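You operate a simulated robot arm through the tools that you are given. There is no shell and no other tool.

You are at the controls of a simulated robot arm. One attempt, no reset.

## Task
Wash the steel skimmer in the tub, hang it on the middle hook.
Fine: first fill the tub to the black line and close the tap.
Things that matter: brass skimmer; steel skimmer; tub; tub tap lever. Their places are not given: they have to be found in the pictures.

It is judged by the outcome, as a careful person would: the job done as asked, and still so three seconds after it is handed in. It fails if anything else is knocked over, pushed out of place, dropped, spilled or broken.

## Robot
A 6-joint arm with a two-finger gripper, fixed in place. Base frame: the origin is at the foot of the arm, x ahead of it, y to its left, z up. Units: m, degrees, N and s.
Its first joint turns from -166.0 to 166.0 degrees. Payload 2.45 kg.
The tool frame sits at the grasp point between the pads (the TCP): z along the fingers, y along the line on which they close. The tips reach 0.02 m beyond it. The gripper opens to 0.14 m. The gripper's body begins 0.168 m behind the TCP.
Orientation is that of the tool frame in the base frame, as a unit quaternion [x, y, z, w]. With the fingers straight down and closing along the base's y, the tool's x points along the base's -x, its y along +y and its z along -z.

## Interface
- The arm moves only by the tool play_rows. Its argument "deltas" is text: rows parted by semicolons, each of 7 numbers parted by spaces: the shift along the tool's x, y, z in units of 50 mm (1.0 is 50 mm), then the turn, a rotation vector about the tool's x, y, z in units of 4 degrees (1.0 is 4 degrees), then the gripper command, from -1 (fully open) to 1 (shut), values between in proportion. In form: x y z wx wy wz fingers; .... A call has 1 to 20 rows; each row shifts and turns the commanded pose from where the row before left it, along the tool's axes as they then stand. A call with a number of a shift or a turn outside -1 to 1 is refused whole. Rows are played at 5 a second. More than 0.05 m and 8.6 degrees between two rows, or a gripper value outside its range, and nothing of the call is played. Where a pose cannot be reached the arm comes as near as it can. A force on the tool above 40 N (or 10 N above the force at the start of the call, whichever is more), or a blocked arm, ends the call early, and 0.2 s more pass. The fingers move at their own pace (about 0.045 m/s each) and stop on an object; they squeeze with about 42 N. The grip force told is the motor's: it shows also when the fingers shut on nothing. Time passes only in rows, and 0.2 s behind the last, so rows that do not move let the fingers close. It gives the time, the measured TCP pose, the force on the tool (base axes), the opening and the grip force at its end, in the units of the frame above (readings bear some noise), with the torque about the TCP (base axes, N m) and any sound that the robot's microphone picked up.
- Cameras (640 x 400 px; columns grow to the right, rows downward): "scene" is fixed at [0.399, 0.5, 1.6933]; the picture's right is [-0.63, -0.77, 0.00], its down [-0.65, 0.53, -0.55] and it looks along [0.42, -0.35, -0.84] (base axes); focal length 285 px, centre (320, 200). "wrist" rides on the gripper at [0.078, 0.011, -0.209] in the tool frame; the picture's right is [-0.14, 0.99, 0.00], its down [-0.92, -0.13, -0.37] and it looks along [-0.37, -0.05, 0.93] (tool axes); focal length 280 px, centre (320, 200).
- capture(camera): a new picture of that camera. It takes no simulated time.
- probe_pixels(camera, pixels): for up to 12 pixels [column, row] of the newest picture of that camera ("zoom" is the newest enlarged one), the place [x, y, z] in the base frame of the surface seen there, good to about 0.002 m. It takes no simulated time.
- inspect(camera, box): a new picture of the part [left, top, right, bottom] of that camera's present view, enlarged. It takes no simulated time.
- hand_in(): hands the job in; it is judged then, once.

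Open the gripper and draw the arm clear of the work before you hand the job in, unless the task says otherwise.

The tools are called after ">>>" by a JSON object that holds its "method" and its "body". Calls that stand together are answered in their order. play_rows: Moves the arm, as the interface text tells. Its arguments: {"type":"object","properties":{"deltas":{"type":"string"}},"required":["deltas"]} The other tools are called the same way: capture (camera) takes a picture; probe_pixels (camera, pixels) gives the place of the surface under pixels of a picture; inspect (camera, box) takes an enlarged picture of a part of a camera's view; hand_in () hands the job in.

At the start:

```text
t: 0.0
tcp_pos: [0.5074, 0.2495, 1.4497]
ee_rot: [0.0, 1.0, 0.0, 0.0]
contact_force: [0.7, -0.4, 0.3]
wrist_torque: [-0.01, 0.01, -0.01]
opening: 0.14
gripper_force: 0.0
```

scene: 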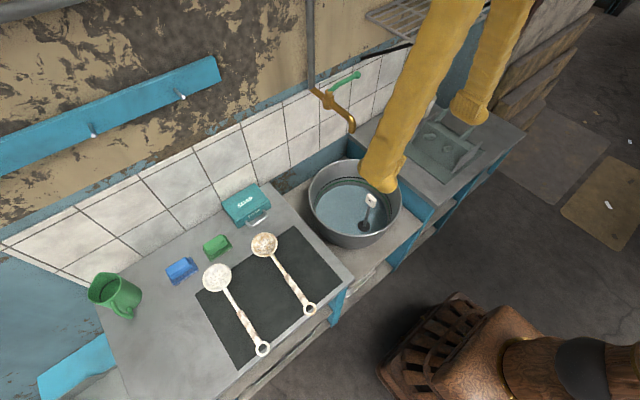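
wrist: 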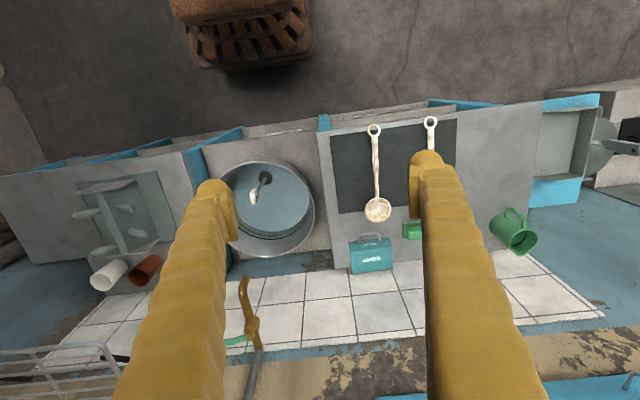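

I see two skimmers on the dark mat at about (217,277) and (264,245), the tub at (355,205), and the tap at (335,100). I'll enlarge these areas first.

>>> {"method": "inspect", "body": {"camera": "scene", "box": [160, 200, 360, 370]}}

>>> {"method": "inspect", "body": {"camera": "scene", "box": [280, 50, 440, 260]}}

>>> {"method": "inspect", "body": {"camera": "scene", "box": [0, 30, 240, 180]}}

>>> {"method": "inspect", "body": {"camera": "wrist", "box": [190, 110, 470, 370]}}

```text
2.35 times, centred on (260, 285) of scene
```

zoom: 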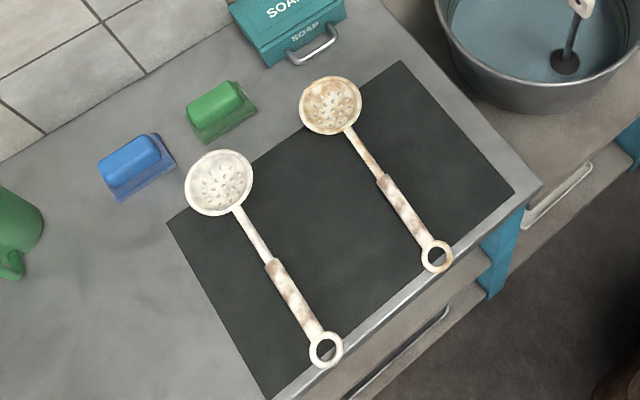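

```text
1.90 times, centred on (360, 155) of scene
```

zoom: 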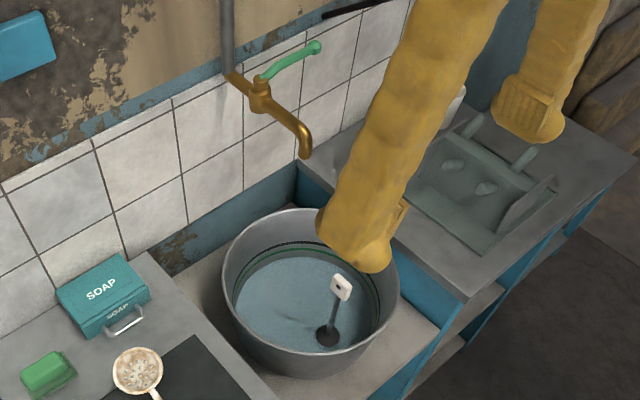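

```text
2.67 times, centred on (120, 105) of scene
```

zoom: 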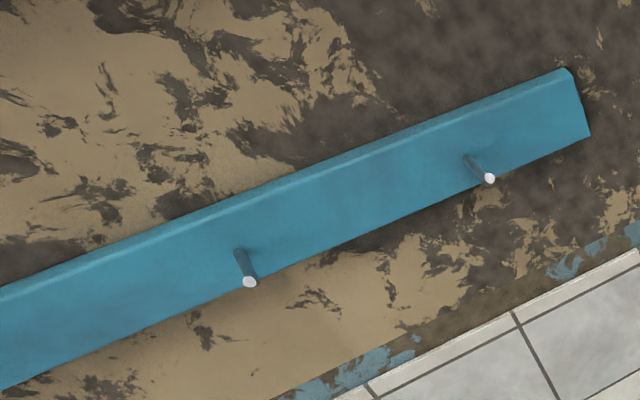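

```text
1.54 times, centred on (330, 240) of wrist
```

zoom: 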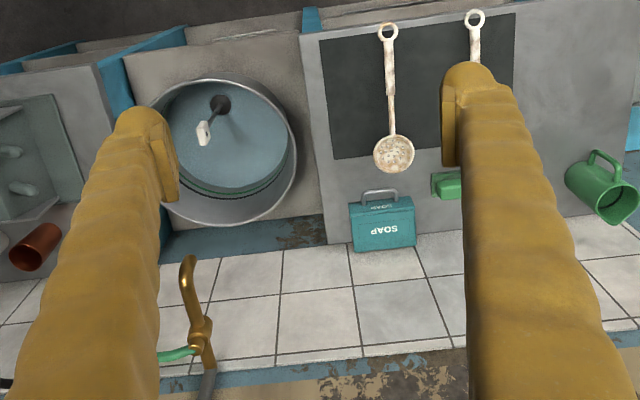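

The steel one seems to be the whiter, but both are coated, so I need a closer look later. I'll probe the places of the main things: skimmers, hooks, tap, tub.

>>> {"method": "capture", "body": {"camera": "scene"}}

>>> {"method": "probe_pixels", "body": {"camera": "scene", "pixels": [[217, 277], [230, 300], [247, 333], [263, 348], [264, 245], [284, 277], [310, 308], [183, 97], [93, 135], [175, 90], [90, 126], [2, 155]]}}

>>> {"method": "probe_pixels", "body": {"camera": "scene", "pixels": [[357, 75], [345, 80], [328, 98], [351, 125], [312, 88], [340, 210], [371, 200], [364, 226], [310, 200], [350, 162], [352, 240], [402, 195]]}}

>>> {"method": "probe_pixels", "body": {"camera": "scene", "pixels": [[180, 270], [215, 245], [245, 205], [115, 290], [250, 300], [150, 340], [220, 200], [300, 160], [335, 180], [445, 140], [420, 170], [360, 250]]}}

```text
taken
```

scene: 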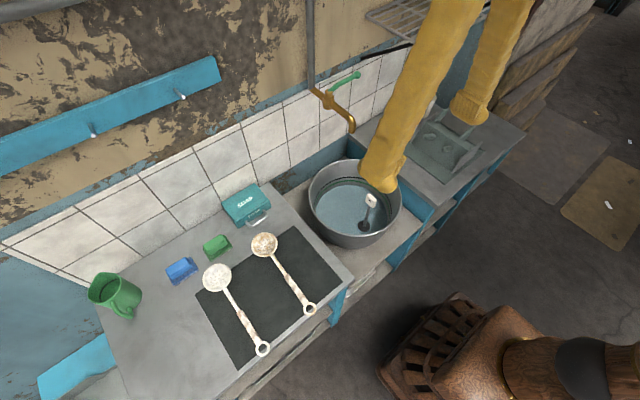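

```text
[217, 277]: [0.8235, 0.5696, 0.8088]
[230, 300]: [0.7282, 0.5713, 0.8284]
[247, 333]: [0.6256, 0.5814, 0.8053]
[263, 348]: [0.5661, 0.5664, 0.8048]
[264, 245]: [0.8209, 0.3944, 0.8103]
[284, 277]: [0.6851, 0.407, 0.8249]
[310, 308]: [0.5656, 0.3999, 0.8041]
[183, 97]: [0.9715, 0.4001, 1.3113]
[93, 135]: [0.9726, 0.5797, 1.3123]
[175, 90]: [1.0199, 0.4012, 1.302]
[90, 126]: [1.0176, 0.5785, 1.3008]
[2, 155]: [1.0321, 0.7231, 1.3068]
```

```text
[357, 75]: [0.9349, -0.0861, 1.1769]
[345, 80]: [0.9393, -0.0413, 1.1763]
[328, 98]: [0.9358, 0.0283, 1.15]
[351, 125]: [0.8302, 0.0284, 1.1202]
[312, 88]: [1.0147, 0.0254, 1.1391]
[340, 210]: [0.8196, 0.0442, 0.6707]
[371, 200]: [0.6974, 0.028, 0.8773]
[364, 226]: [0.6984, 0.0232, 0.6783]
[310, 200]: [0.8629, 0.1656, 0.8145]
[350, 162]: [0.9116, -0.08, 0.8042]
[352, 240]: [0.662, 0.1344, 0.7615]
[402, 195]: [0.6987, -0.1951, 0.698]
```

```text
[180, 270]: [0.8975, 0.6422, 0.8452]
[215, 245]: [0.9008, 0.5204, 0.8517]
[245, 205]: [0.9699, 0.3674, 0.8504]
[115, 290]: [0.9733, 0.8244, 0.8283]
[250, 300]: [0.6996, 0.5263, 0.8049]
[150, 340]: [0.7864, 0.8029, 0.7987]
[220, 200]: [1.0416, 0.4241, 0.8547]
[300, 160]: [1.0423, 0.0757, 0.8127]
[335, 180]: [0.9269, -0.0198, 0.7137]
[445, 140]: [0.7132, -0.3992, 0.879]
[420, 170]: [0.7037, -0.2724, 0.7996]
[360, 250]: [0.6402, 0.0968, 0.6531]
```

The hooks sit at about (0.97, 0.40/0.58, 1.31), the lever at (0.935, -0.086, 1.177), and the counter at z≈0.80. I'll look more closely at the tub and tap lever in the present views.

>>> {"method": "inspect", "body": {"camera": "scene", "box": [300, 60, 380, 130]}}

>>> {"method": "inspect", "body": {"camera": "wrist", "box": [210, 140, 330, 270]}}

>>> {"method": "inspect", "body": {"camera": "wrist", "box": [330, 110, 460, 240]}}

>>> {"method": "inspect", "body": {"camera": "scene", "box": [300, 150, 410, 250]}}

```text
5.71 times, centred on (340, 95) of scene
```

zoom: 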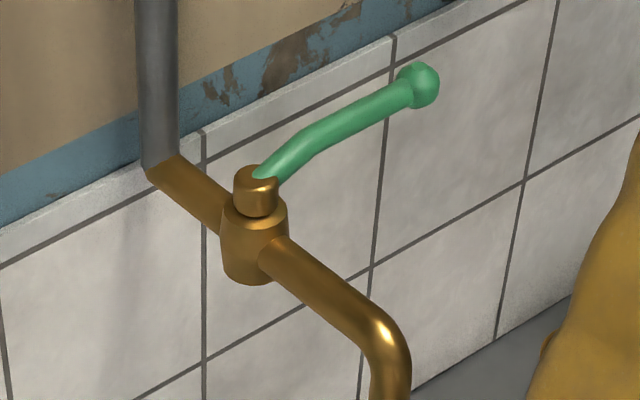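

```text
3.08 times, centred on (270, 205) of wrist
```

zoom: 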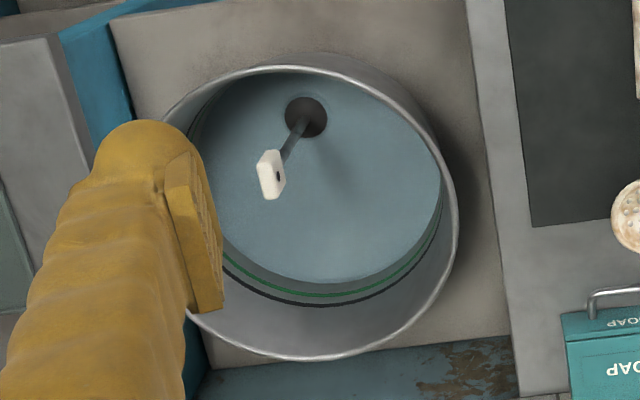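

```text
3.08 times, centred on (395, 175) of wrist
```

zoom: 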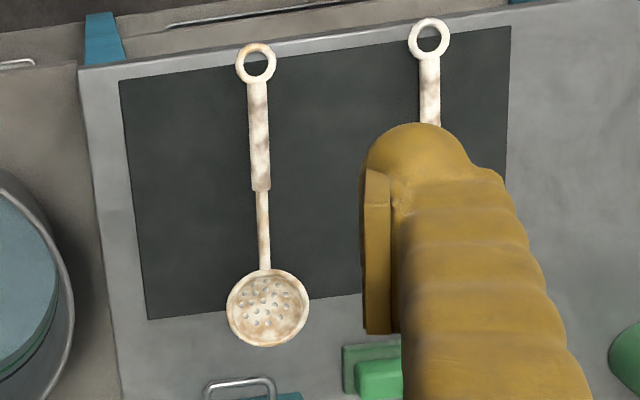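

```text
4.00 times, centred on (355, 200) of scene
```

zoom: 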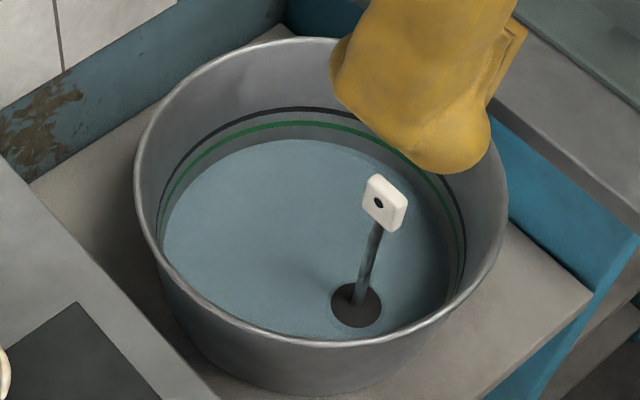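

I'll probe line heights and tub floor in this zoom: black line (300,108), green line (300,124), floor (250,230), rim points.

>>> {"method": "probe_pixels", "body": {"camera": "zoom", "pixels": [[300, 108], [300, 124], [250, 230], [355, 310], [380, 200], [365, 260], [180, 180], [300, 150], [137, 170], [300, 40], [320, 342], [500, 200]]}}

```text
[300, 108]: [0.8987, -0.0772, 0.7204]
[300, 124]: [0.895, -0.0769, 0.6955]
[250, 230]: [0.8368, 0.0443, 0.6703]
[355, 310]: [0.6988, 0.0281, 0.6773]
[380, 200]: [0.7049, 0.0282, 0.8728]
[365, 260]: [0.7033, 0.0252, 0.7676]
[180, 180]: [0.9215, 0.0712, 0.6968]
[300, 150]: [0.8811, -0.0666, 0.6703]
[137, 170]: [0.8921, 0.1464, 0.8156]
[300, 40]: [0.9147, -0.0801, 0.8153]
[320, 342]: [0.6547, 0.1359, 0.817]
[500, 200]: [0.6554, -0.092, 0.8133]
```

The black line is at z≈0.720, the floor at 0.670, and a plug stem stands at (0.70, 0.028). The tub is essentially empty, with its rim centre near (0.785, 0.025). I'll bring the gripper towards the tap, staying high, then look again.

>>> {"method": "play_rows", "body": {"deltas": "-0.6 -0.53 0 0 0 0 -1;-0.6 -0.53 0 0 0 0 -1;-0.6 -0.53 0 0 0 0 -1;-0.6 -0.53 0 0 0 0 -1;-0.6 -0.53 0 0 0 0 -1;-0.6 -0.53 0 0 0 0 -1;-0.6 -0.53 0 0 0 0 -1;-0.6 -0.53 0 0 0 0 -1;-0.6 -0.53 0 0 0 0 -1;-0.6 -0.53 0 0 0 0 -1"}}

>>> {"method": "capture", "body": {"camera": "scene"}}

>>> {"method": "capture", "body": {"camera": "wrist"}}

```text
t: 2.2
tcp_pos: [0.807, -0.0164, 1.4494]
ee_rot: [0.001, 1.0, 0.0, 0.0]
contact_force: [-1.1, 0.1, 0.6]
wrist_torque: [0.01, -0.13, 0.0]
opening: 0.14
gripper_force: 0.1
```

```text
taken
```

scene: 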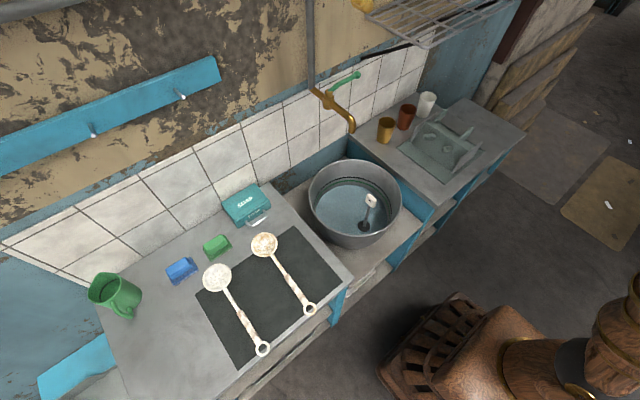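

```text
taken
```

wrist: 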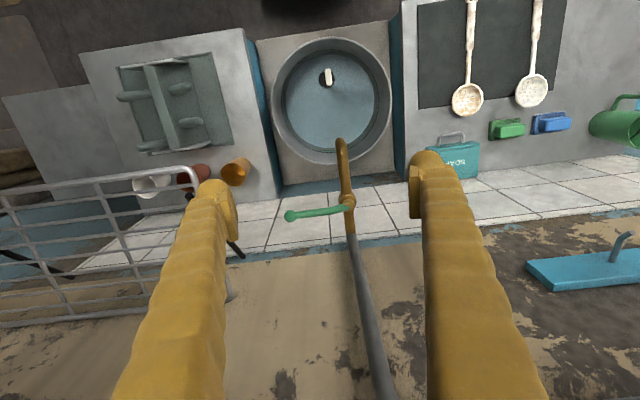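

The scene is now clear of the arm. A wire rack is at (440,20) in the scene, right of the tap, so I'll probe it and the lever for clearance.

>>> {"method": "probe_pixels", "body": {"camera": "scene", "pixels": [[366, 16], [428, 46], [500, 5], [400, 30], [357, 75], [340, 85], [327, 100], [311, 50], [410, 45], [363, 5], [351, 126], [385, 130]]}}

>>> {"method": "probe_pixels", "body": {"camera": "wrist", "pixels": [[291, 216], [310, 213], [330, 209], [349, 203], [340, 145], [190, 173], [5, 195], [230, 295], [100, 310], [620, 240], [352, 240], [375, 350]]}}

```text
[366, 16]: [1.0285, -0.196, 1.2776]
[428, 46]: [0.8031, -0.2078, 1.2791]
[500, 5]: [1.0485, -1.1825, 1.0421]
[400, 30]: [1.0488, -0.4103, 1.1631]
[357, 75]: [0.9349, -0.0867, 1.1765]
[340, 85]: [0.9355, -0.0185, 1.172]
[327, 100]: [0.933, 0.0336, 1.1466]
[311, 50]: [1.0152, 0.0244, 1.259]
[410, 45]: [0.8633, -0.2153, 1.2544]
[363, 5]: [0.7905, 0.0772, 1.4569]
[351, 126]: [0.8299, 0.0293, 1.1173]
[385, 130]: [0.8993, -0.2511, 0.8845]
```

```text
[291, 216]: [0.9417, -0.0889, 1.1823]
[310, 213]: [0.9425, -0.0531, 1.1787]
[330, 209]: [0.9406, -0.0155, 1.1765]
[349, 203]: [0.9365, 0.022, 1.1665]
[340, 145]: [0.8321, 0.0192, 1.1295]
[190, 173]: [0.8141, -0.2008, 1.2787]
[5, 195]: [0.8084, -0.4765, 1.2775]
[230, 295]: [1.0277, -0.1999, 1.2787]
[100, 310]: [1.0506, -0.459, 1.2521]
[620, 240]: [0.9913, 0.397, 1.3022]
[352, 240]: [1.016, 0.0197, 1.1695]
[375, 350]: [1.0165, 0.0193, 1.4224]
```

The rack is at y<-0.20, z≈1.28. The lever runs from pivot (0.938, 0.025) to tip (0.938, -0.095) at z≈1.178. I'll yaw the tool by -90° about its z so the fingers close along x, with the gap part-closed.

>>> {"method": "play_rows", "body": {"deltas": "0 0 0 0 0 -1 0;0 0 0 0 0 -1 0;0 0 0 0 0 -1 0;0 0 0 0 0 -1 0;0 0 0 0 0 -1 0;0 0 0 0 0 -1 0;0 0 0 0 0 -1 0;0 0 0 0 0 -1 0;0 0 0 0 0 -1 0;0 0 0 0 0 -1 0;0 0 0 0 0 -1 0;0 0 0 0 0 -1 0;0 0 0 0 0 -1 0;0 0 0 0 0 -1 0;0 0 0 0 0 -1 0;0 0 0 0 0 -1 0;0 0 0 0 0 -1 0;0 0 0 0 0 -1 0;0 0 0 0 0 -1 0;0 0 0 0 0 -1 0"}}

>>> {"method": "play_rows", "body": {"deltas": "0 0 0 0 0 -1 0;0 0 0 0 0 -1 0;0 0 0 0 0 -0.5 0;0.25 -0.65 0 0 0 0 0;0.25 -0.65 0 0 0 0 0;0.25 -0.65 0 0 0 0 0;0.25 -0.65 0 0 0 0 0;0 0 0 0 0 0 0;0 0 0 0 0 0 0"}}

>>> {"method": "capture", "body": {"camera": "wrist"}}

>>> {"method": "capture", "body": {"camera": "scene"}}

```text
t: 6.4
tcp_pos: [0.807, -0.0159, 1.4506]
ee_rot: [-0.643, 0.766, 0.0, -0.001]
contact_force: [-0.3, 0.2, -0.4]
wrist_torque: [0.03, 0.01, -0.01]
opening: 0.0701
gripper_force: 0.1
```

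```text
t: 8.4
tcp_pos: [0.9306, -0.0627, 1.4475]
ee_rot: [0.707, -0.707, 0.002, -0.002]
contact_force: [0.1, 0.5, -0.8]
wrist_torque: [0.01, 0.0, -0.04]
opening: 0.07
gripper_force: 0.0
out of reach, approached as far as the arm can: row 7
```

```text
taken
```

wrist: 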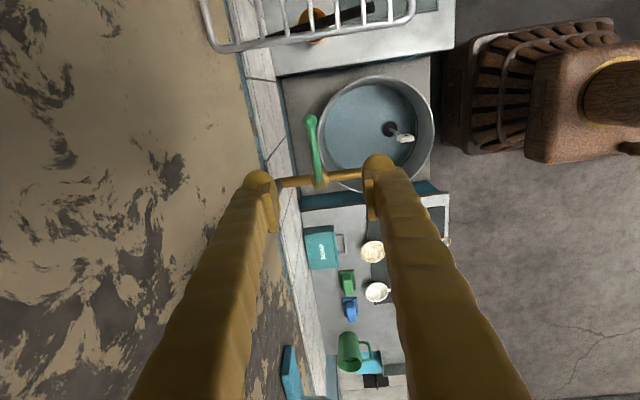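

```text
taken
```

scene: 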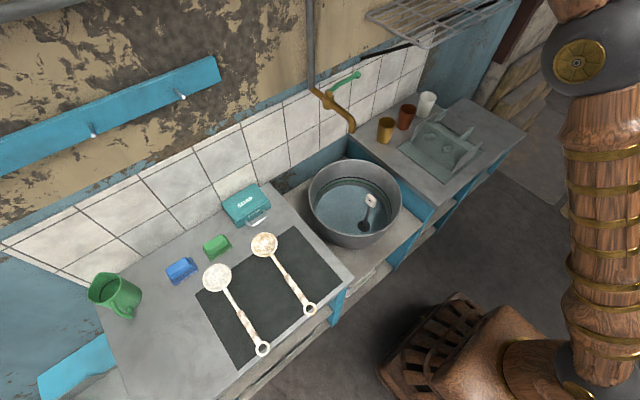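

The gripper is at (0.931, -0.063, 1.4475), directly above the lever, with the fingers straddling its x. I'll descend most of the way and check.

>>> {"method": "play_rows", "body": {"deltas": "0 0 0.8 0 0 0 0;0 0 0.8 0 0 0 0;0 0 0.8 0 0 0 0;0 0 0.8 0 0 0 0;0 0 0.8 0 0 0 0;0 0 0.4 0 0 0 0;0 0 0 0 0 0 0"}}

>>> {"method": "capture", "body": {"camera": "wrist"}}

>>> {"method": "capture", "body": {"camera": "scene"}}

```text
t: 10.0
tcp_pos: [0.9356, -0.0628, 1.2224]
ee_rot: [-0.707, 0.707, 0.0, 0.0]
contact_force: [-0.9, -0.3, -0.2]
wrist_torque: [0.01, 0.0, -0.04]
opening: 0.07
gripper_force: 0.1
```

```text
taken
```

wrist: 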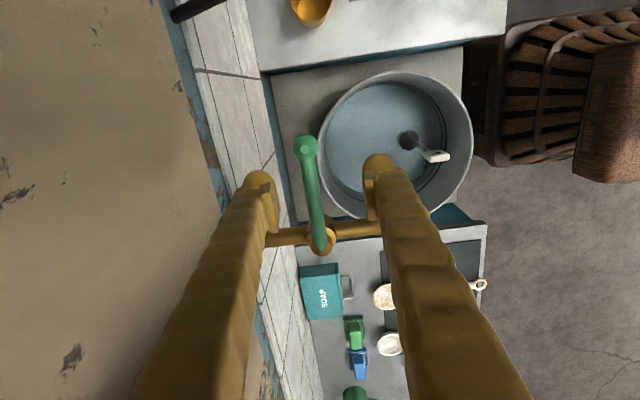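

```text
taken
```

scene: 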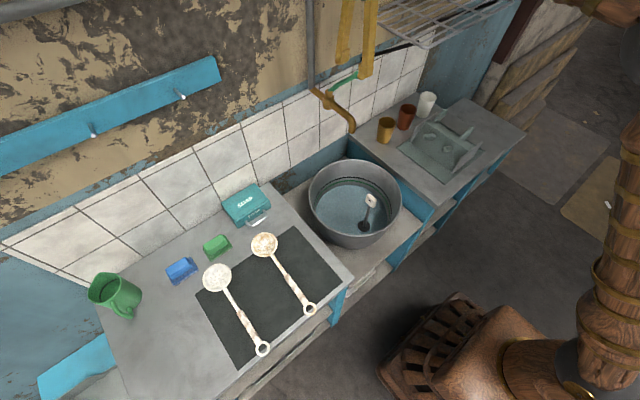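

The lever lies between the fingers. I'll go down 45 mm and narrow the cage to about 30 mm.

>>> {"method": "play_rows", "body": {"deltas": "0 0 0.45 0 0 0 0;0 0 0.45 0 0 0 0;0 0 0 0 0 0 0.55;0 0 0 0 0 0 0.55;0 0 0 0 0 0 0.55;0 0 0 0 0 0 0.55"}}

>>> {"method": "inspect", "body": {"camera": "wrist", "box": [220, 100, 440, 280]}}

>>> {"method": "inspect", "body": {"camera": "scene", "box": [300, 50, 400, 130]}}

```text
t: 11.4
tcp_pos: [0.9348, -0.0623, 1.1781]
ee_rot: [0.707, -0.707, 0.0, 0.0]
contact_force: [0.1, 0.2, -0.2]
wrist_torque: [0.01, -0.03, -0.04]
opening: 0.032
gripper_force: 0.2
```

```text
2.22 times, centred on (330, 190) of wrist
```

zoom: 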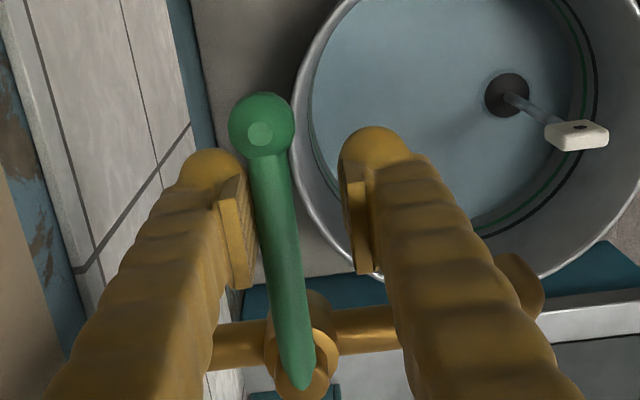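

```text
5.00 times, centred on (350, 90) of scene
```

zoom: 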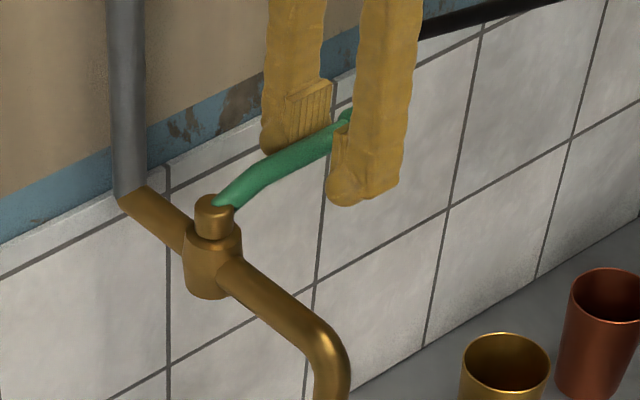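

The lever is caged. I'll swing it towards -x (the spout side) about the pivot at (0.938, 0.025), turning the tool with it, for about 24° first.

>>> {"method": "play_rows", "body": {"deltas": "-0.004 0.121 0 0 0 1 0.55;-0.004 0.121 0 0 0 1 0.55;-0.004 0.121 0 0 0 1 0.55;-0.004 0.121 0 0 0 1 0.55;-0.004 0.121 0 0 0 1 0.55;-0.004 0.121 0 0 0 1 0.55"}}

>>> {"method": "inspect", "body": {"camera": "wrist", "box": [220, 100, 440, 280]}}

>>> {"method": "inspect", "body": {"camera": "scene", "box": [280, 50, 440, 260]}}

```text
t: 12.8
tcp_pos: [0.8982, -0.0584, 1.1809]
ee_rot: [-0.544, 0.839, 0.0, 0.0]
contact_force: [1.7, -1.0, 0.0]
wrist_torque: [-0.02, -0.01, 0.0]
opening: 0.0327
gripper_force: 0.8
```

```text
2.22 times, centred on (330, 190) of wrist
```

zoom: 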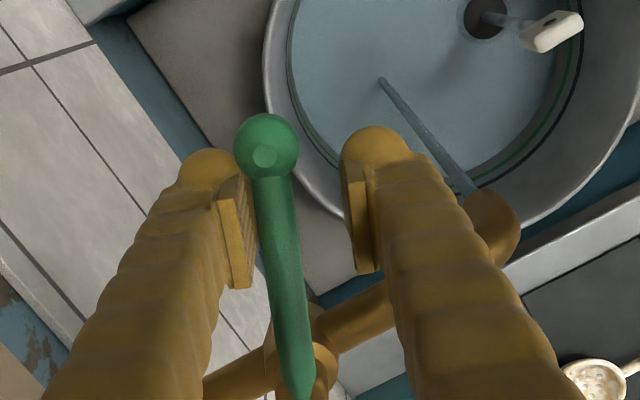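

```text
1.90 times, centred on (360, 155) of scene
```

zoom: 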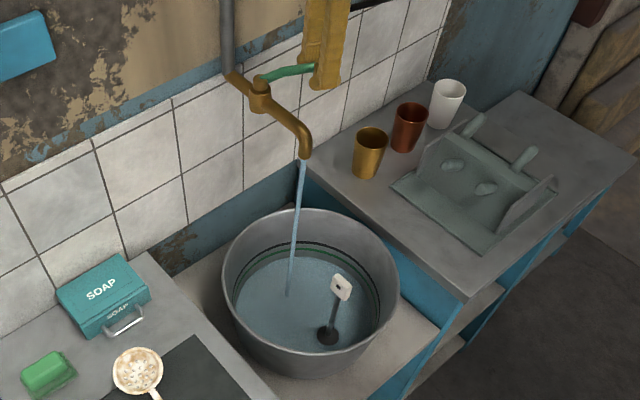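

Water is running at about a 20° opening. I'll wait two seconds and see how the level rises.

>>> {"method": "play_rows", "body": {"deltas": "0 0 0 0 0 0 0.55;0 0 0 0 0 0 0.55;0 0 0 0 0 0 0.55;0 0 0 0 0 0 0.55;0 0 0 0 0 0 0.55;0 0 0 0 0 0 0.55;0 0 0 0 0 0 0.55;0 0 0 0 0 0 0.55;0 0 0 0 0 0 0.55;0 0 0 0 0 0 0.55"}}

>>> {"method": "inspect", "body": {"camera": "scene", "box": [300, 150, 410, 250]}}

>>> {"method": "probe_pixels", "body": {"camera": "zoom", "pixels": [[250, 230], [300, 150], [355, 310], [300, 108], [300, 124], [420, 250]]}}

```text
t: 15.0
tcp_pos: [0.8986, -0.0584, 1.1809]
ee_rot: [-0.544, 0.839, 0.0, 0.0]
contact_force: [0.1, -0.4, -0.1]
wrist_torque: [-0.01, -0.01, 0.01]
opening: 0.0315
gripper_force: 0.2
```

```text
4.00 times, centred on (355, 200) of scene
```

zoom: 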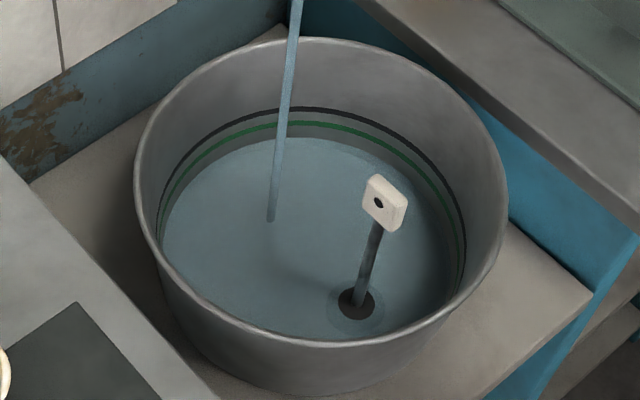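

```text
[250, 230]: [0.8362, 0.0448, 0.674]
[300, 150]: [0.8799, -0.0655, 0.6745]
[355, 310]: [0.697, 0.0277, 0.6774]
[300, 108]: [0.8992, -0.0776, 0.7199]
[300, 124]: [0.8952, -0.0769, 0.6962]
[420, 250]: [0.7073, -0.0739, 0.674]
```

The level rose to about 0.674, roughly 1.4 mm/s, which is comfortably slow. I'll wait about 13 s more and check.

>>> {"method": "play_rows", "body": {"deltas": "0 0 0 0 0 0 0.55;0 0 0 0 0 0 0.55;0 0 0 0 0 0 0.55;0 0 0 0 0 0 0.55;0 0 0 0 0 0 0.55;0 0 0 0 0 0 0.55;0 0 0 0 0 0 0.55;0 0 0 0 0 0 0.55;0 0 0 0 0 0 0.55;0 0 0 0 0 0 0.55;0 0 0 0 0 0 0.55;0 0 0 0 0 0 0.55;0 0 0 0 0 0 0.55;0 0 0 0 0 0 0.55;0 0 0 0 0 0 0.55;0 0 0 0 0 0 0.55;0 0 0 0 0 0 0.55;0 0 0 0 0 0 0.55;0 0 0 0 0 0 0.55;0 0 0 0 0 0 0.55"}}

>>> {"method": "play_rows", "body": {"deltas": "0 0 0 0 0 0 0.55;0 0 0 0 0 0 0.55;0 0 0 0 0 0 0.55;0 0 0 0 0 0 0.55;0 0 0 0 0 0 0.55;0 0 0 0 0 0 0.55;0 0 0 0 0 0 0.55;0 0 0 0 0 0 0.55;0 0 0 0 0 0 0.55;0 0 0 0 0 0 0.55;0 0 0 0 0 0 0.55;0 0 0 0 0 0 0.55;0 0 0 0 0 0 0.55;0 0 0 0 0 0 0.55;0 0 0 0 0 0 0.55;0 0 0 0 0 0 0.55;0 0 0 0 0 0 0.55;0 0 0 0 0 0 0.55;0 0 0 0 0 0 0.55;0 0 0 0 0 0 0.55"}}

>>> {"method": "inspect", "body": {"camera": "scene", "box": [300, 150, 410, 250]}}

>>> {"method": "probe_pixels", "body": {"camera": "zoom", "pixels": [[240, 230], [300, 160], [355, 310], [300, 108], [300, 124], [420, 250], [200, 220]]}}

```text
t: 19.2
tcp_pos: [0.8996, -0.0584, 1.1803]
ee_rot: [-0.544, 0.839, 0.0, 0.0]
contact_force: [0.0, -1.0, -0.2]
wrist_torque: [0.03, -0.02, 0.01]
opening: 0.0314
gripper_force: 0.0
```

```text
t: 23.4
tcp_pos: [0.8982, -0.0586, 1.1804]
ee_rot: [-0.544, 0.839, 0.0, 0.0]
contact_force: [-0.5, -0.4, -0.8]
wrist_torque: [0.02, -0.01, -0.02]
opening: 0.0319
gripper_force: 0.0
```

```text
4.00 times, centred on (355, 200) of scene
```

zoom: 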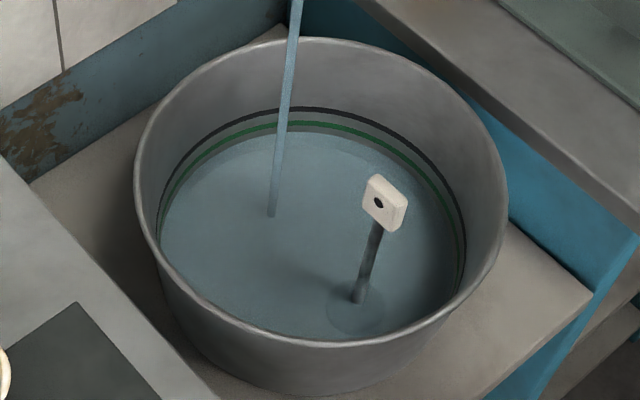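

```text
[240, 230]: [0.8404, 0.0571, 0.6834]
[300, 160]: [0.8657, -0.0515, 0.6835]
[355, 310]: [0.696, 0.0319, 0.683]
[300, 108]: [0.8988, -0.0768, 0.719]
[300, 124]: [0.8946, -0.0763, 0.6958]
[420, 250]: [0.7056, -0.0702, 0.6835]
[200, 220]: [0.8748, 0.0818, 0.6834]
```

The level is 0.6834, rising 1.1 mm/s, with about 36 mm to go. I'll open the lever about 14° more to speed it up.

>>> {"method": "play_rows", "body": {"deltas": "-0.004 0.121 0 0 0 1 0.55;-0.004 0.121 0 0 0 1 0.55;-0.004 0.121 0 0 0 1 0.55;-0.002 0.06 0 0 0 0.5 0.55;0 0 0 0 0 0 0.55;0 0 0 0 0 0 0.55;0 0 0 0 0 0 0.55;0 0 0 0 0 0 0.55;0 0 0 0 0 0 0.55;0 0 0 0 0 0 0.55;0 0 0 0 0 0 0.55;0 0 0 0 0 0 0.55;0 0 0 0 0 0 0.55;0 0 0 0 0 0 0.55;0 0 0 0 0 0 0.55;0 0 0 0 0 0 0.55;0 0 0 0 0 0 0.55;0 0 0 0 0 0 0.55;0 0 0 0 0 0 0.55;0 0 0 0 0 0 0.55"}}

>>> {"method": "inspect", "body": {"camera": "scene", "box": [300, 150, 410, 250]}}

>>> {"method": "probe_pixels", "body": {"camera": "zoom", "pixels": [[240, 230], [300, 160], [330, 250], [420, 250], [200, 220]]}}

```text
t: 27.6
tcp_pos: [0.8822, -0.0477, 1.1798]
ee_rot: [-0.439, 0.899, 0.0, 0.0]
contact_force: [-0.1, -0.1, -0.8]
wrist_torque: [0.01, 0.0, -0.04]
opening: 0.0316
gripper_force: 0.0
```

```text
4.00 times, centred on (355, 200) of scene
```

zoom: 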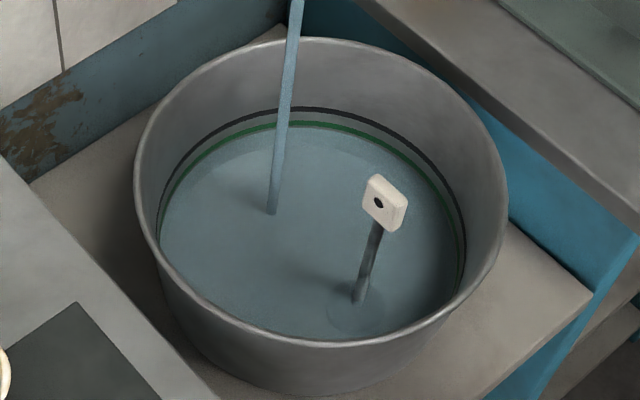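

```text
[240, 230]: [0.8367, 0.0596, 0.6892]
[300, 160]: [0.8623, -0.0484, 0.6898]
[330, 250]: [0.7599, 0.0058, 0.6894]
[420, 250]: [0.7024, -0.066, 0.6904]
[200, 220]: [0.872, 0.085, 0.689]
```

The level is now 0.6895, rising about 1.6 mm/s. I'll wait around 8 s and recheck.

>>> {"method": "play_rows", "body": {"deltas": "0 0 0 0 0 0 0.55;0 0 0 0 0 0 0.55;0 0 0 0 0 0 0.55;0 0 0 0 0 0 0.55;0 0 0 0 0 0 0.55;0 0 0 0 0 0 0.55;0 0 0 0 0 0 0.55;0 0 0 0 0 0 0.55;0 0 0 0 0 0 0.55;0 0 0 0 0 0 0.55;0 0 0 0 0 0 0.55;0 0 0 0 0 0 0.55;0 0 0 0 0 0 0.55;0 0 0 0 0 0 0.55;0 0 0 0 0 0 0.55;0 0 0 0 0 0 0.55;0 0 0 0 0 0 0.55;0 0 0 0 0 0 0.55;0 0 0 0 0 0 0.55;0 0 0 0 0 0 0.55"}}

>>> {"method": "play_rows", "body": {"deltas": "0 0 0 0 0 0 0.55;0 0 0 0 0 0 0.55;0 0 0 0 0 0 0.55;0 0 0 0 0 0 0.55;0 0 0 0 0 0 0.55;0 0 0 0 0 0 0.55;0 0 0 0 0 0 0.55;0 0 0 0 0 0 0.55;0 0 0 0 0 0 0.55;0 0 0 0 0 0 0.55;0 0 0 0 0 0 0.55;0 0 0 0 0 0 0.55;0 0 0 0 0 0 0.55;0 0 0 0 0 0 0.55;0 0 0 0 0 0 0.55;0 0 0 0 0 0 0.55;0 0 0 0 0 0 0.55;0 0 0 0 0 0 0.55;0 0 0 0 0 0 0.55;0 0 0 0 0 0 0.55"}}

>>> {"method": "inspect", "body": {"camera": "scene", "box": [300, 150, 410, 250]}}

>>> {"method": "probe_pixels", "body": {"camera": "zoom", "pixels": [[240, 230], [300, 160], [330, 250], [420, 250], [200, 220]]}}

```text
t: 31.8
tcp_pos: [0.8805, -0.0479, 1.1797]
ee_rot: [-0.438, 0.899, 0.0, 0.0]
contact_force: [-0.1, 0.3, -0.5]
wrist_torque: [-0.01, 0.01, -0.01]
opening: 0.0316
gripper_force: 0.2
```

```text
t: 36.0
tcp_pos: [0.8821, -0.0465, 1.1795]
ee_rot: [-0.438, 0.899, 0.0, -0.001]
contact_force: [0.4, 1.2, 0.3]
wrist_torque: [0.02, 0.02, -0.02]
opening: 0.0314
gripper_force: 0.1
```

```text
4.00 times, centred on (355, 200) of scene
```

zoom: 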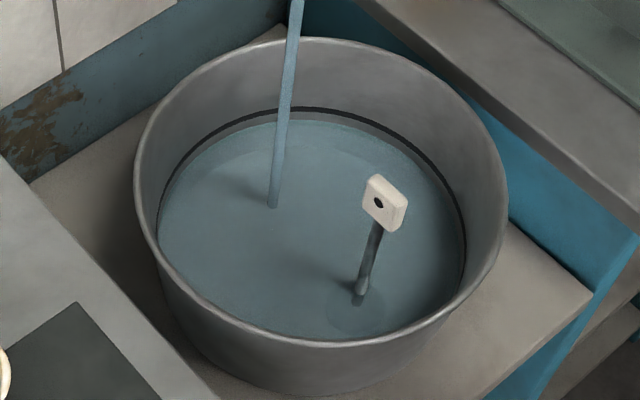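

```text
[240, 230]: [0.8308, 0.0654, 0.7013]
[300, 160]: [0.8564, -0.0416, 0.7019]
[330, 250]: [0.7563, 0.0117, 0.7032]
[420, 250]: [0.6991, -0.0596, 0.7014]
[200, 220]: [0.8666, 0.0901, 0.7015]
```

The level is 0.702, rising 1.5 mm/s. I'll wait about 8.4 s more, to roughly 0.714.

>>> {"method": "play_rows", "body": {"deltas": "0 0 0 0 0 0 0.55;0 0 0 0 0 0 0.55;0 0 0 0 0 0 0.55;0 0 0 0 0 0 0.55;0 0 0 0 0 0 0.55;0 0 0 0 0 0 0.55;0 0 0 0 0 0 0.55;0 0 0 0 0 0 0.55;0 0 0 0 0 0 0.55;0 0 0 0 0 0 0.55;0 0 0 0 0 0 0.55;0 0 0 0 0 0 0.55;0 0 0 0 0 0 0.55;0 0 0 0 0 0 0.55;0 0 0 0 0 0 0.55;0 0 0 0 0 0 0.55;0 0 0 0 0 0 0.55;0 0 0 0 0 0 0.55;0 0 0 0 0 0 0.55;0 0 0 0 0 0 0.55"}}

>>> {"method": "play_rows", "body": {"deltas": "0 0 0 0 0 0 0.55;0 0 0 0 0 0 0.55;0 0 0 0 0 0 0.55;0 0 0 0 0 0 0.55;0 0 0 0 0 0 0.55;0 0 0 0 0 0 0.55;0 0 0 0 0 0 0.55;0 0 0 0 0 0 0.55;0 0 0 0 0 0 0.55;0 0 0 0 0 0 0.55;0 0 0 0 0 0 0.55;0 0 0 0 0 0 0.55;0 0 0 0 0 0 0.55;0 0 0 0 0 0 0.55;0 0 0 0 0 0 0.55;0 0 0 0 0 0 0.55;0 0 0 0 0 0 0.55;0 0 0 0 0 0 0.55;0 0 0 0 0 0 0.55;0 0 0 0 0 0 0.55"}}

>>> {"method": "inspect", "body": {"camera": "scene", "box": [300, 150, 410, 250]}}

>>> {"method": "probe_pixels", "body": {"camera": "zoom", "pixels": [[240, 230], [300, 160], [330, 250], [420, 250], [200, 220], [300, 108], [350, 112]]}}

```text
t: 40.2
tcp_pos: [0.882, -0.0473, 1.1806]
ee_rot: [-0.439, 0.899, 0.0, 0.0]
contact_force: [-0.1, 0.4, 0.0]
wrist_torque: [0.01, 0.02, -0.04]
opening: 0.0315
gripper_force: 0.0
```

```text
t: 44.4
tcp_pos: [0.8817, -0.0468, 1.1795]
ee_rot: [-0.438, 0.899, 0.0, 0.001]
contact_force: [0.2, 0.2, 0.0]
wrist_torque: [0.0, 0.0, 0.01]
opening: 0.0315
gripper_force: 0.1
```

```text
4.00 times, centred on (355, 200) of scene
```

zoom: 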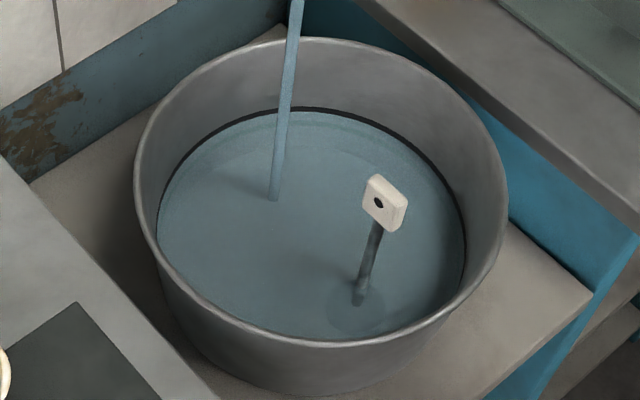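

```text
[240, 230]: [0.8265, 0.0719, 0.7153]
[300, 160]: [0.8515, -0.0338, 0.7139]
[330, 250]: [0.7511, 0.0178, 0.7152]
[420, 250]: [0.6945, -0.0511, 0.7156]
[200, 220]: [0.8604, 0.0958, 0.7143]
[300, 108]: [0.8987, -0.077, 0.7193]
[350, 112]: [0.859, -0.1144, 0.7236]
```

The level is 0.7147 and the line is centred at about 0.7195. Closing will add about 2 mm, so I'll wait 1.6 s more.

>>> {"method": "play_rows", "body": {"deltas": "0 0 0 0 0 0 0.55;0 0 0 0 0 0 0.55;0 0 0 0 0 0 0.55;0 0 0 0 0 0 0.55;0 0 0 0 0 0 0.55;0 0 0 0 0 0 0.55;0 0 0 0 0 0 0.55"}}

>>> {"method": "inspect", "body": {"camera": "scene", "box": [300, 150, 410, 250]}}

>>> {"method": "probe_pixels", "body": {"camera": "zoom", "pixels": [[240, 230], [300, 160], [330, 250], [420, 250], [200, 220], [220, 250], [330, 200], [200, 270], [300, 280], [430, 200]]}}

```text
t: 46.0
tcp_pos: [0.8811, -0.0468, 1.1798]
ee_rot: [-0.437, 0.899, 0.0, 0.0]
contact_force: [0.9, 0.0, 0.3]
wrist_torque: [-0.03, 0.01, 0.0]
opening: 0.0312
gripper_force: 0.0
```

```text
4.00 times, centred on (355, 200) of scene
```

zoom: 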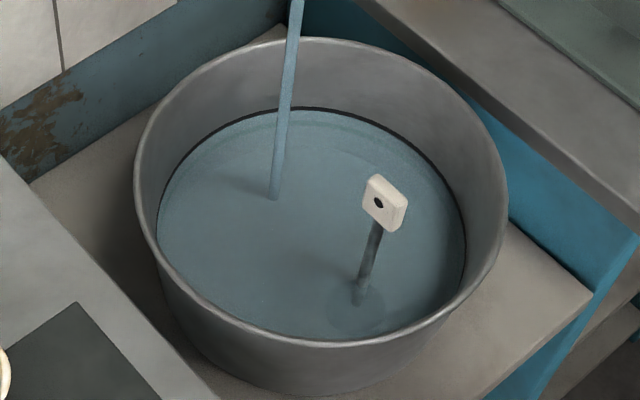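

```text
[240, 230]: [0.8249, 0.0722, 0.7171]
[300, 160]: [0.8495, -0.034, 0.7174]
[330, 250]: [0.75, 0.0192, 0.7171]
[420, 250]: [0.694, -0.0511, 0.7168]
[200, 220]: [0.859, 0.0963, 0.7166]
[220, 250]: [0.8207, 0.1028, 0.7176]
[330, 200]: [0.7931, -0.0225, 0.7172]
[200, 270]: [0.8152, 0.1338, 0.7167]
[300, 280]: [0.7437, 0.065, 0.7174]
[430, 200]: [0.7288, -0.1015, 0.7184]
```

The level is 0.7172, so I'll swing the lever back closed now, with a little overshoot to take up the slack.

>>> {"method": "play_rows", "body": {"deltas": "-0.004 -0.121 0 0 0 -1 0.55;-0.004 -0.121 0 0 0 -1 0.55;-0.004 -0.121 0 0 0 -1 0.55;-0.004 -0.121 0 0 0 -1 0.55;-0.004 -0.121 0 0 0 -1 0.55;-0.004 -0.121 0 0 0 -1 0.55;-0.004 -0.121 0 0 0 -1 0.55;-0.004 -0.121 0 0 0 -1 0.55;-0.004 -0.121 0 0 0 -1 0.55;-0.004 -0.121 0 0 0 -1 0.55;0 -0.1 0 0 0 0 0.55"}}

>>> {"method": "inspect", "body": {"camera": "scene", "box": [280, 50, 440, 260]}}

>>> {"method": "inspect", "body": {"camera": "wrist", "box": [220, 100, 440, 280]}}

```text
t: 48.4
tcp_pos: [0.9424, -0.0656, 1.1805]
ee_rot: [0.72, -0.694, 0.0, 0.0]
contact_force: [-0.5, 0.2, 0.0]
wrist_torque: [-0.01, -0.02, 0.0]
opening: 0.0319
gripper_force: 0.3
```

```text
1.90 times, centred on (360, 155) of scene
```

zoom: 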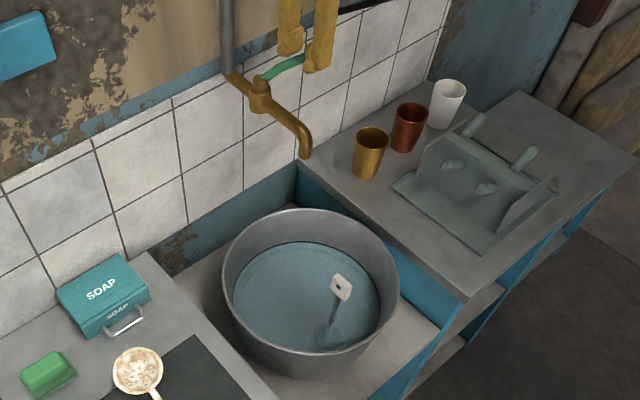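

```text
2.22 times, centred on (330, 190) of wrist
```

zoom: 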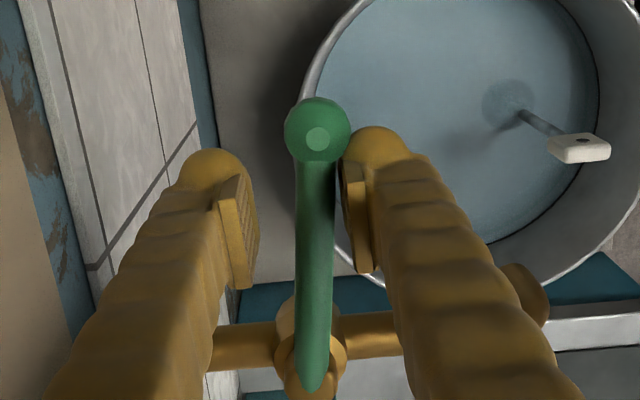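

The stream has stopped. I'll push the lever a touch further to make sure it's on its stop, then compare the level.

>>> {"method": "play_rows", "body": {"deltas": "0 -0.06 0 0 0 0 0.55;0 -0.06 0 0 0 0 0.55;0 0 0 0 0 0 0.55"}}

>>> {"method": "inspect", "body": {"camera": "wrist", "box": [220, 100, 440, 280]}}

>>> {"method": "probe_pixels", "body": {"camera": "zoom", "pixels": [[318, 140], [318, 180], [318, 200], [315, 260], [315, 300], [312, 340], [310, 370]]}}

>>> {"method": "inspect", "body": {"camera": "scene", "box": [300, 150, 410, 250]}}

>>> {"method": "probe_pixels", "body": {"camera": "zoom", "pixels": [[240, 230], [300, 160], [330, 250], [420, 250], [200, 220], [220, 250], [330, 200], [200, 270], [300, 280], [430, 200]]}}

```text
t: 49.2
tcp_pos: [0.9479, -0.0649, 1.1808]
ee_rot: [0.719, -0.695, 0.0, 0.001]
contact_force: [0.2, -1.0, -0.9]
wrist_torque: [0.02, 0.01, -0.01]
opening: 0.0318
gripper_force: 0.3
```

```text
2.22 times, centred on (330, 190) of wrist
```

zoom: 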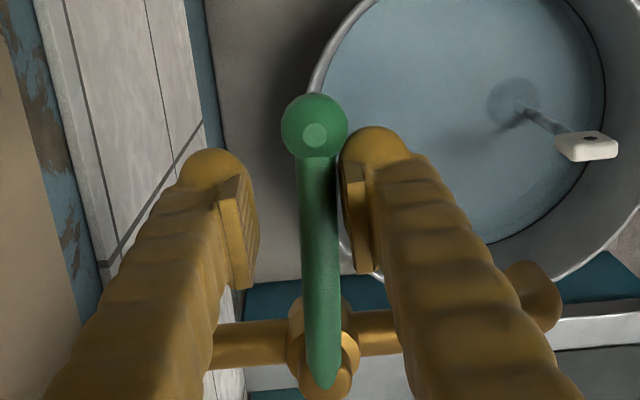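

```text
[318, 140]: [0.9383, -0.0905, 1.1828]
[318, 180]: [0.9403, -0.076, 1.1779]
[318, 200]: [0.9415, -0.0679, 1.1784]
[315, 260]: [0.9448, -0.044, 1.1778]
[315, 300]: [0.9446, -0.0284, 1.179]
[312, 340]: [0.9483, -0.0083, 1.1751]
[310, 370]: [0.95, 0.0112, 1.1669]
```

```text
4.00 times, centred on (355, 200) of scene
```

zoom: 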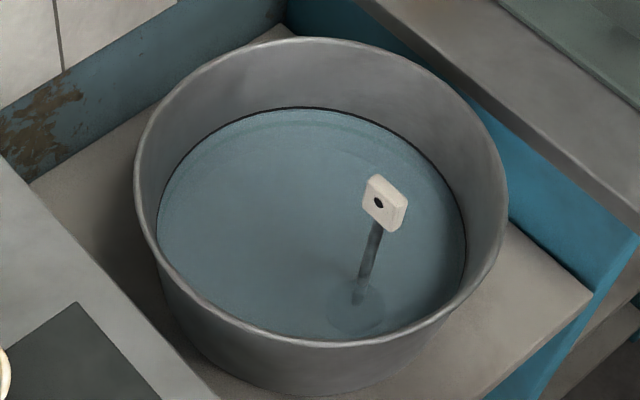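

```text
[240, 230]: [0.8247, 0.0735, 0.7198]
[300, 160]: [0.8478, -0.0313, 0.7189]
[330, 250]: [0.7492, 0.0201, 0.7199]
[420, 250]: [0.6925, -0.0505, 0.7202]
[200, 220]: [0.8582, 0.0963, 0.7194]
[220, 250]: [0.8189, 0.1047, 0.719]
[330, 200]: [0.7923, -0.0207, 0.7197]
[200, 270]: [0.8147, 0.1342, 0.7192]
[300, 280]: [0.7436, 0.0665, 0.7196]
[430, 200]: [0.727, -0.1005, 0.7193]
```

The level is 0.7195, right on the line. The lever may be a few degrees short of its original place, so I'll nudge it a bit more and compare.

>>> {"method": "play_rows", "body": {"deltas": "0 -0.06 0 0 0 0 0.55;0 -0.06 0 0 0 0 0.55;0 0 0 0 0 0 0.55"}}

>>> {"method": "inspect", "body": {"camera": "wrist", "box": [220, 100, 440, 280]}}

>>> {"method": "probe_pixels", "body": {"camera": "zoom", "pixels": [[312, 130], [318, 180], [318, 200], [320, 260], [320, 300], [322, 340]]}}

>>> {"method": "inspect", "body": {"camera": "scene", "box": [300, 60, 380, 130]}}

```text
t: 50.0
tcp_pos: [0.9538, -0.0664, 1.1806]
ee_rot: [0.719, -0.695, 0.0, 0.0]
contact_force: [-2.4, -1.9, -0.4]
wrist_torque: [0.01, 0.02, -0.01]
opening: 0.0333
gripper_force: 1.2
```

```text
2.22 times, centred on (330, 190) of wrist
```

zoom: 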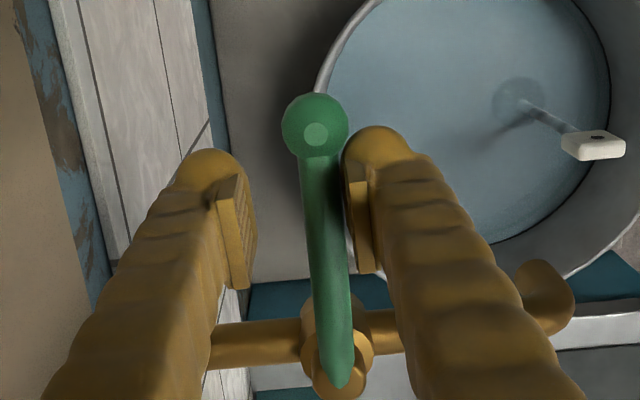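

```text
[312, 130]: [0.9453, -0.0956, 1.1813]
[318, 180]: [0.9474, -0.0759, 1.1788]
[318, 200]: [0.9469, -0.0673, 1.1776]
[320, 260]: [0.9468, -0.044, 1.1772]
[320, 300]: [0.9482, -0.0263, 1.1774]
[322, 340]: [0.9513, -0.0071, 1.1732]
```

```text
5.71 times, centred on (340, 95) of scene
```

zoom: 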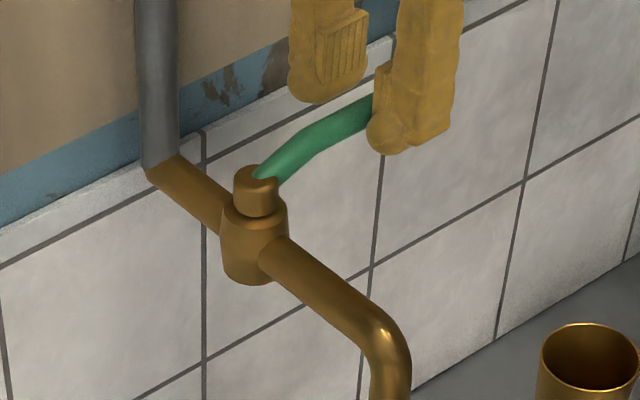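

The lever is back at its original place. I'll centre off it, open slightly and rise straight up.

>>> {"method": "play_rows", "body": {"deltas": "0 0.12 0 0 0 0 0.2;0 0 0 0 0 0 0;0 0 0 0 0 0 0;0 0 -0.8 0 0 0 0;0 0 -0.8 0 0 0 0;0 0 -0.8 0 0 0 0;0 0 -0.8 0 0 0 0;0 0 -0.8 0 0 0 0;0 0.6 0 0 0 0 0;0 0.6 0 0 0 0 0;0 0.6 0 0 0 0 0;0 0.6 0 0 0 0 0;0 0.6 0 0 0 0 0;0 0.6 0 0 0 0 0"}}

>>> {"method": "play_rows", "body": {"deltas": "0 0 0 0 0 -1 -1;0 0 0 0 0 -1 -1;0 0 0 0 0 -1 -1;0 0 0 0 0 -1 -1;0 0 0 0 0 -1 -1;0 0 0 0 0 -1 -1;0 0 0 0 0 -1 -1;0 0 0 0 0 -1 -1;0 0 0 0 0 -1 -1;0 0 0 0 0 -1 -1;0 0 0 0 0 -1 -1;0 0 0 0 0 -1 -1;0 0 0 0 0 -1 -1;0 0 0 0 0 -1 -1;0 0 0 0 0 -1 -1;0 0 0 0 0 -1 -1;0 0 0 0 0 -1 -1;0 0 0 0 0 -1 -1;0 0 0 0 0 -1 -1;0 0 0 0 0 -1 -1"}}

>>> {"method": "capture", "body": {"camera": "scene"}}

>>> {"method": "inspect", "body": {"camera": "scene", "box": [300, 60, 380, 130]}}

```text
t: 53.0
tcp_pos: [0.7703, -0.073, 1.3791]
ee_rot: [0.719, -0.695, 0.0, 0.0]
contact_force: [0.1, -0.2, -0.5]
wrist_torque: [0.02, 0.08, 0.03]
opening: 0.0698
gripper_force: 0.0
```

```text
t: 57.2
tcp_pos: [0.7687, -0.0687, 1.3807]
ee_rot: [0.994, -0.11, 0.0, 0.002]
contact_force: [0.1, 1.1, -0.7]
wrist_torque: [0.0, 0.02, -0.01]
opening: 0.1401
gripper_force: 0.1
out of reach, approached as far as the arm can: row 19, 20
```

```text
taken
```

scene: 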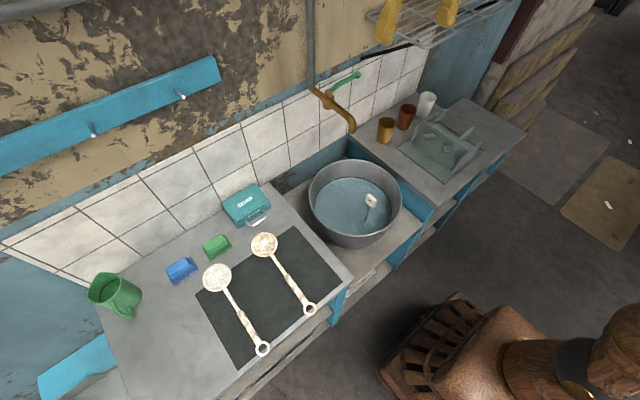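

```text
5.71 times, centred on (340, 95) of scene
```

zoom: 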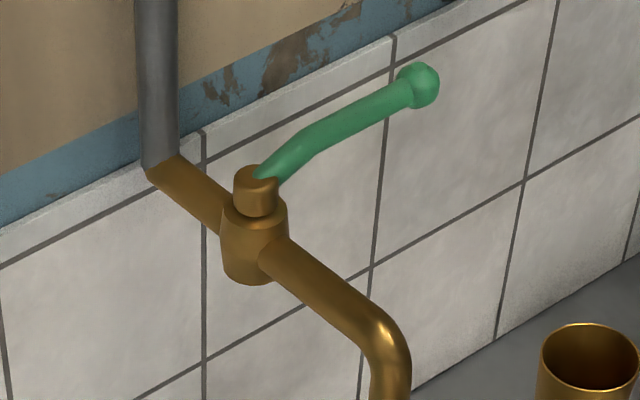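

The tap lever is identical to the start and the stream is off. Joint 6 is near a limit here, so I'll move towards the skimmer side, which relieves it, and then yaw to tool x=+X for a dry run at the hook.

>>> {"method": "play_rows", "body": {"deltas": "-0.4 -0.87 0 0 0 0 -1;-0.4 -0.87 0 0 0 0 -1;-0.4 -0.87 0 0 0 0 -1;-0.4 -0.87 0 0 0 0 -1;-0.4 -0.87 0 0 0 0 -1;-0.4 -0.87 0 0 0 0 -1;-0.4 -0.87 0 0 0 0 -1;-0.4 -0.87 0 0 0 0 -1;-0.4 -0.87 0 0 0 0 -1;-0.4 -0.87 0 0 0 0 -1;0 0 0 0 0 -1 -1;0 0 0 0 0 -1 -1;0 0 0 0 0 0 -1"}}

>>> {"method": "capture", "body": {"camera": "wrist"}}

>>> {"method": "capture", "body": {"camera": "scene"}}

```text
t: 60.0
tcp_pos: [0.6681, 0.4005, 1.3792]
ee_rot: [0.999, -0.041, 0.001, 0.002]
contact_force: [-0.4, 0.3, 1.1]
wrist_torque: [0.02, 0.0, 0.02]
opening: 0.1399
gripper_force: 0.1
```

```text
taken
```

wrist: 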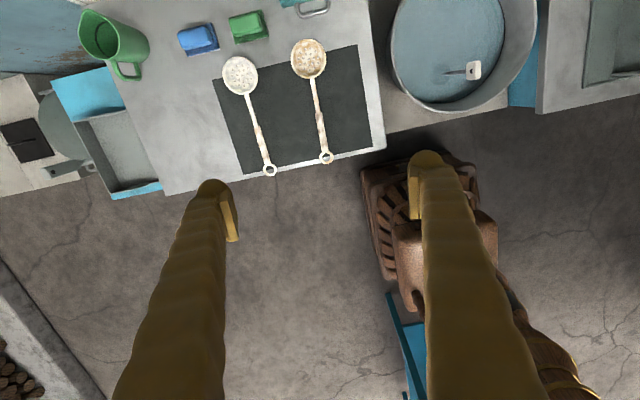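

```text
taken
```

scene: 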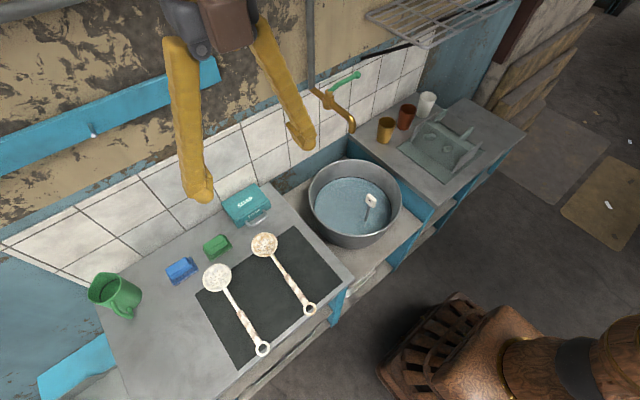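

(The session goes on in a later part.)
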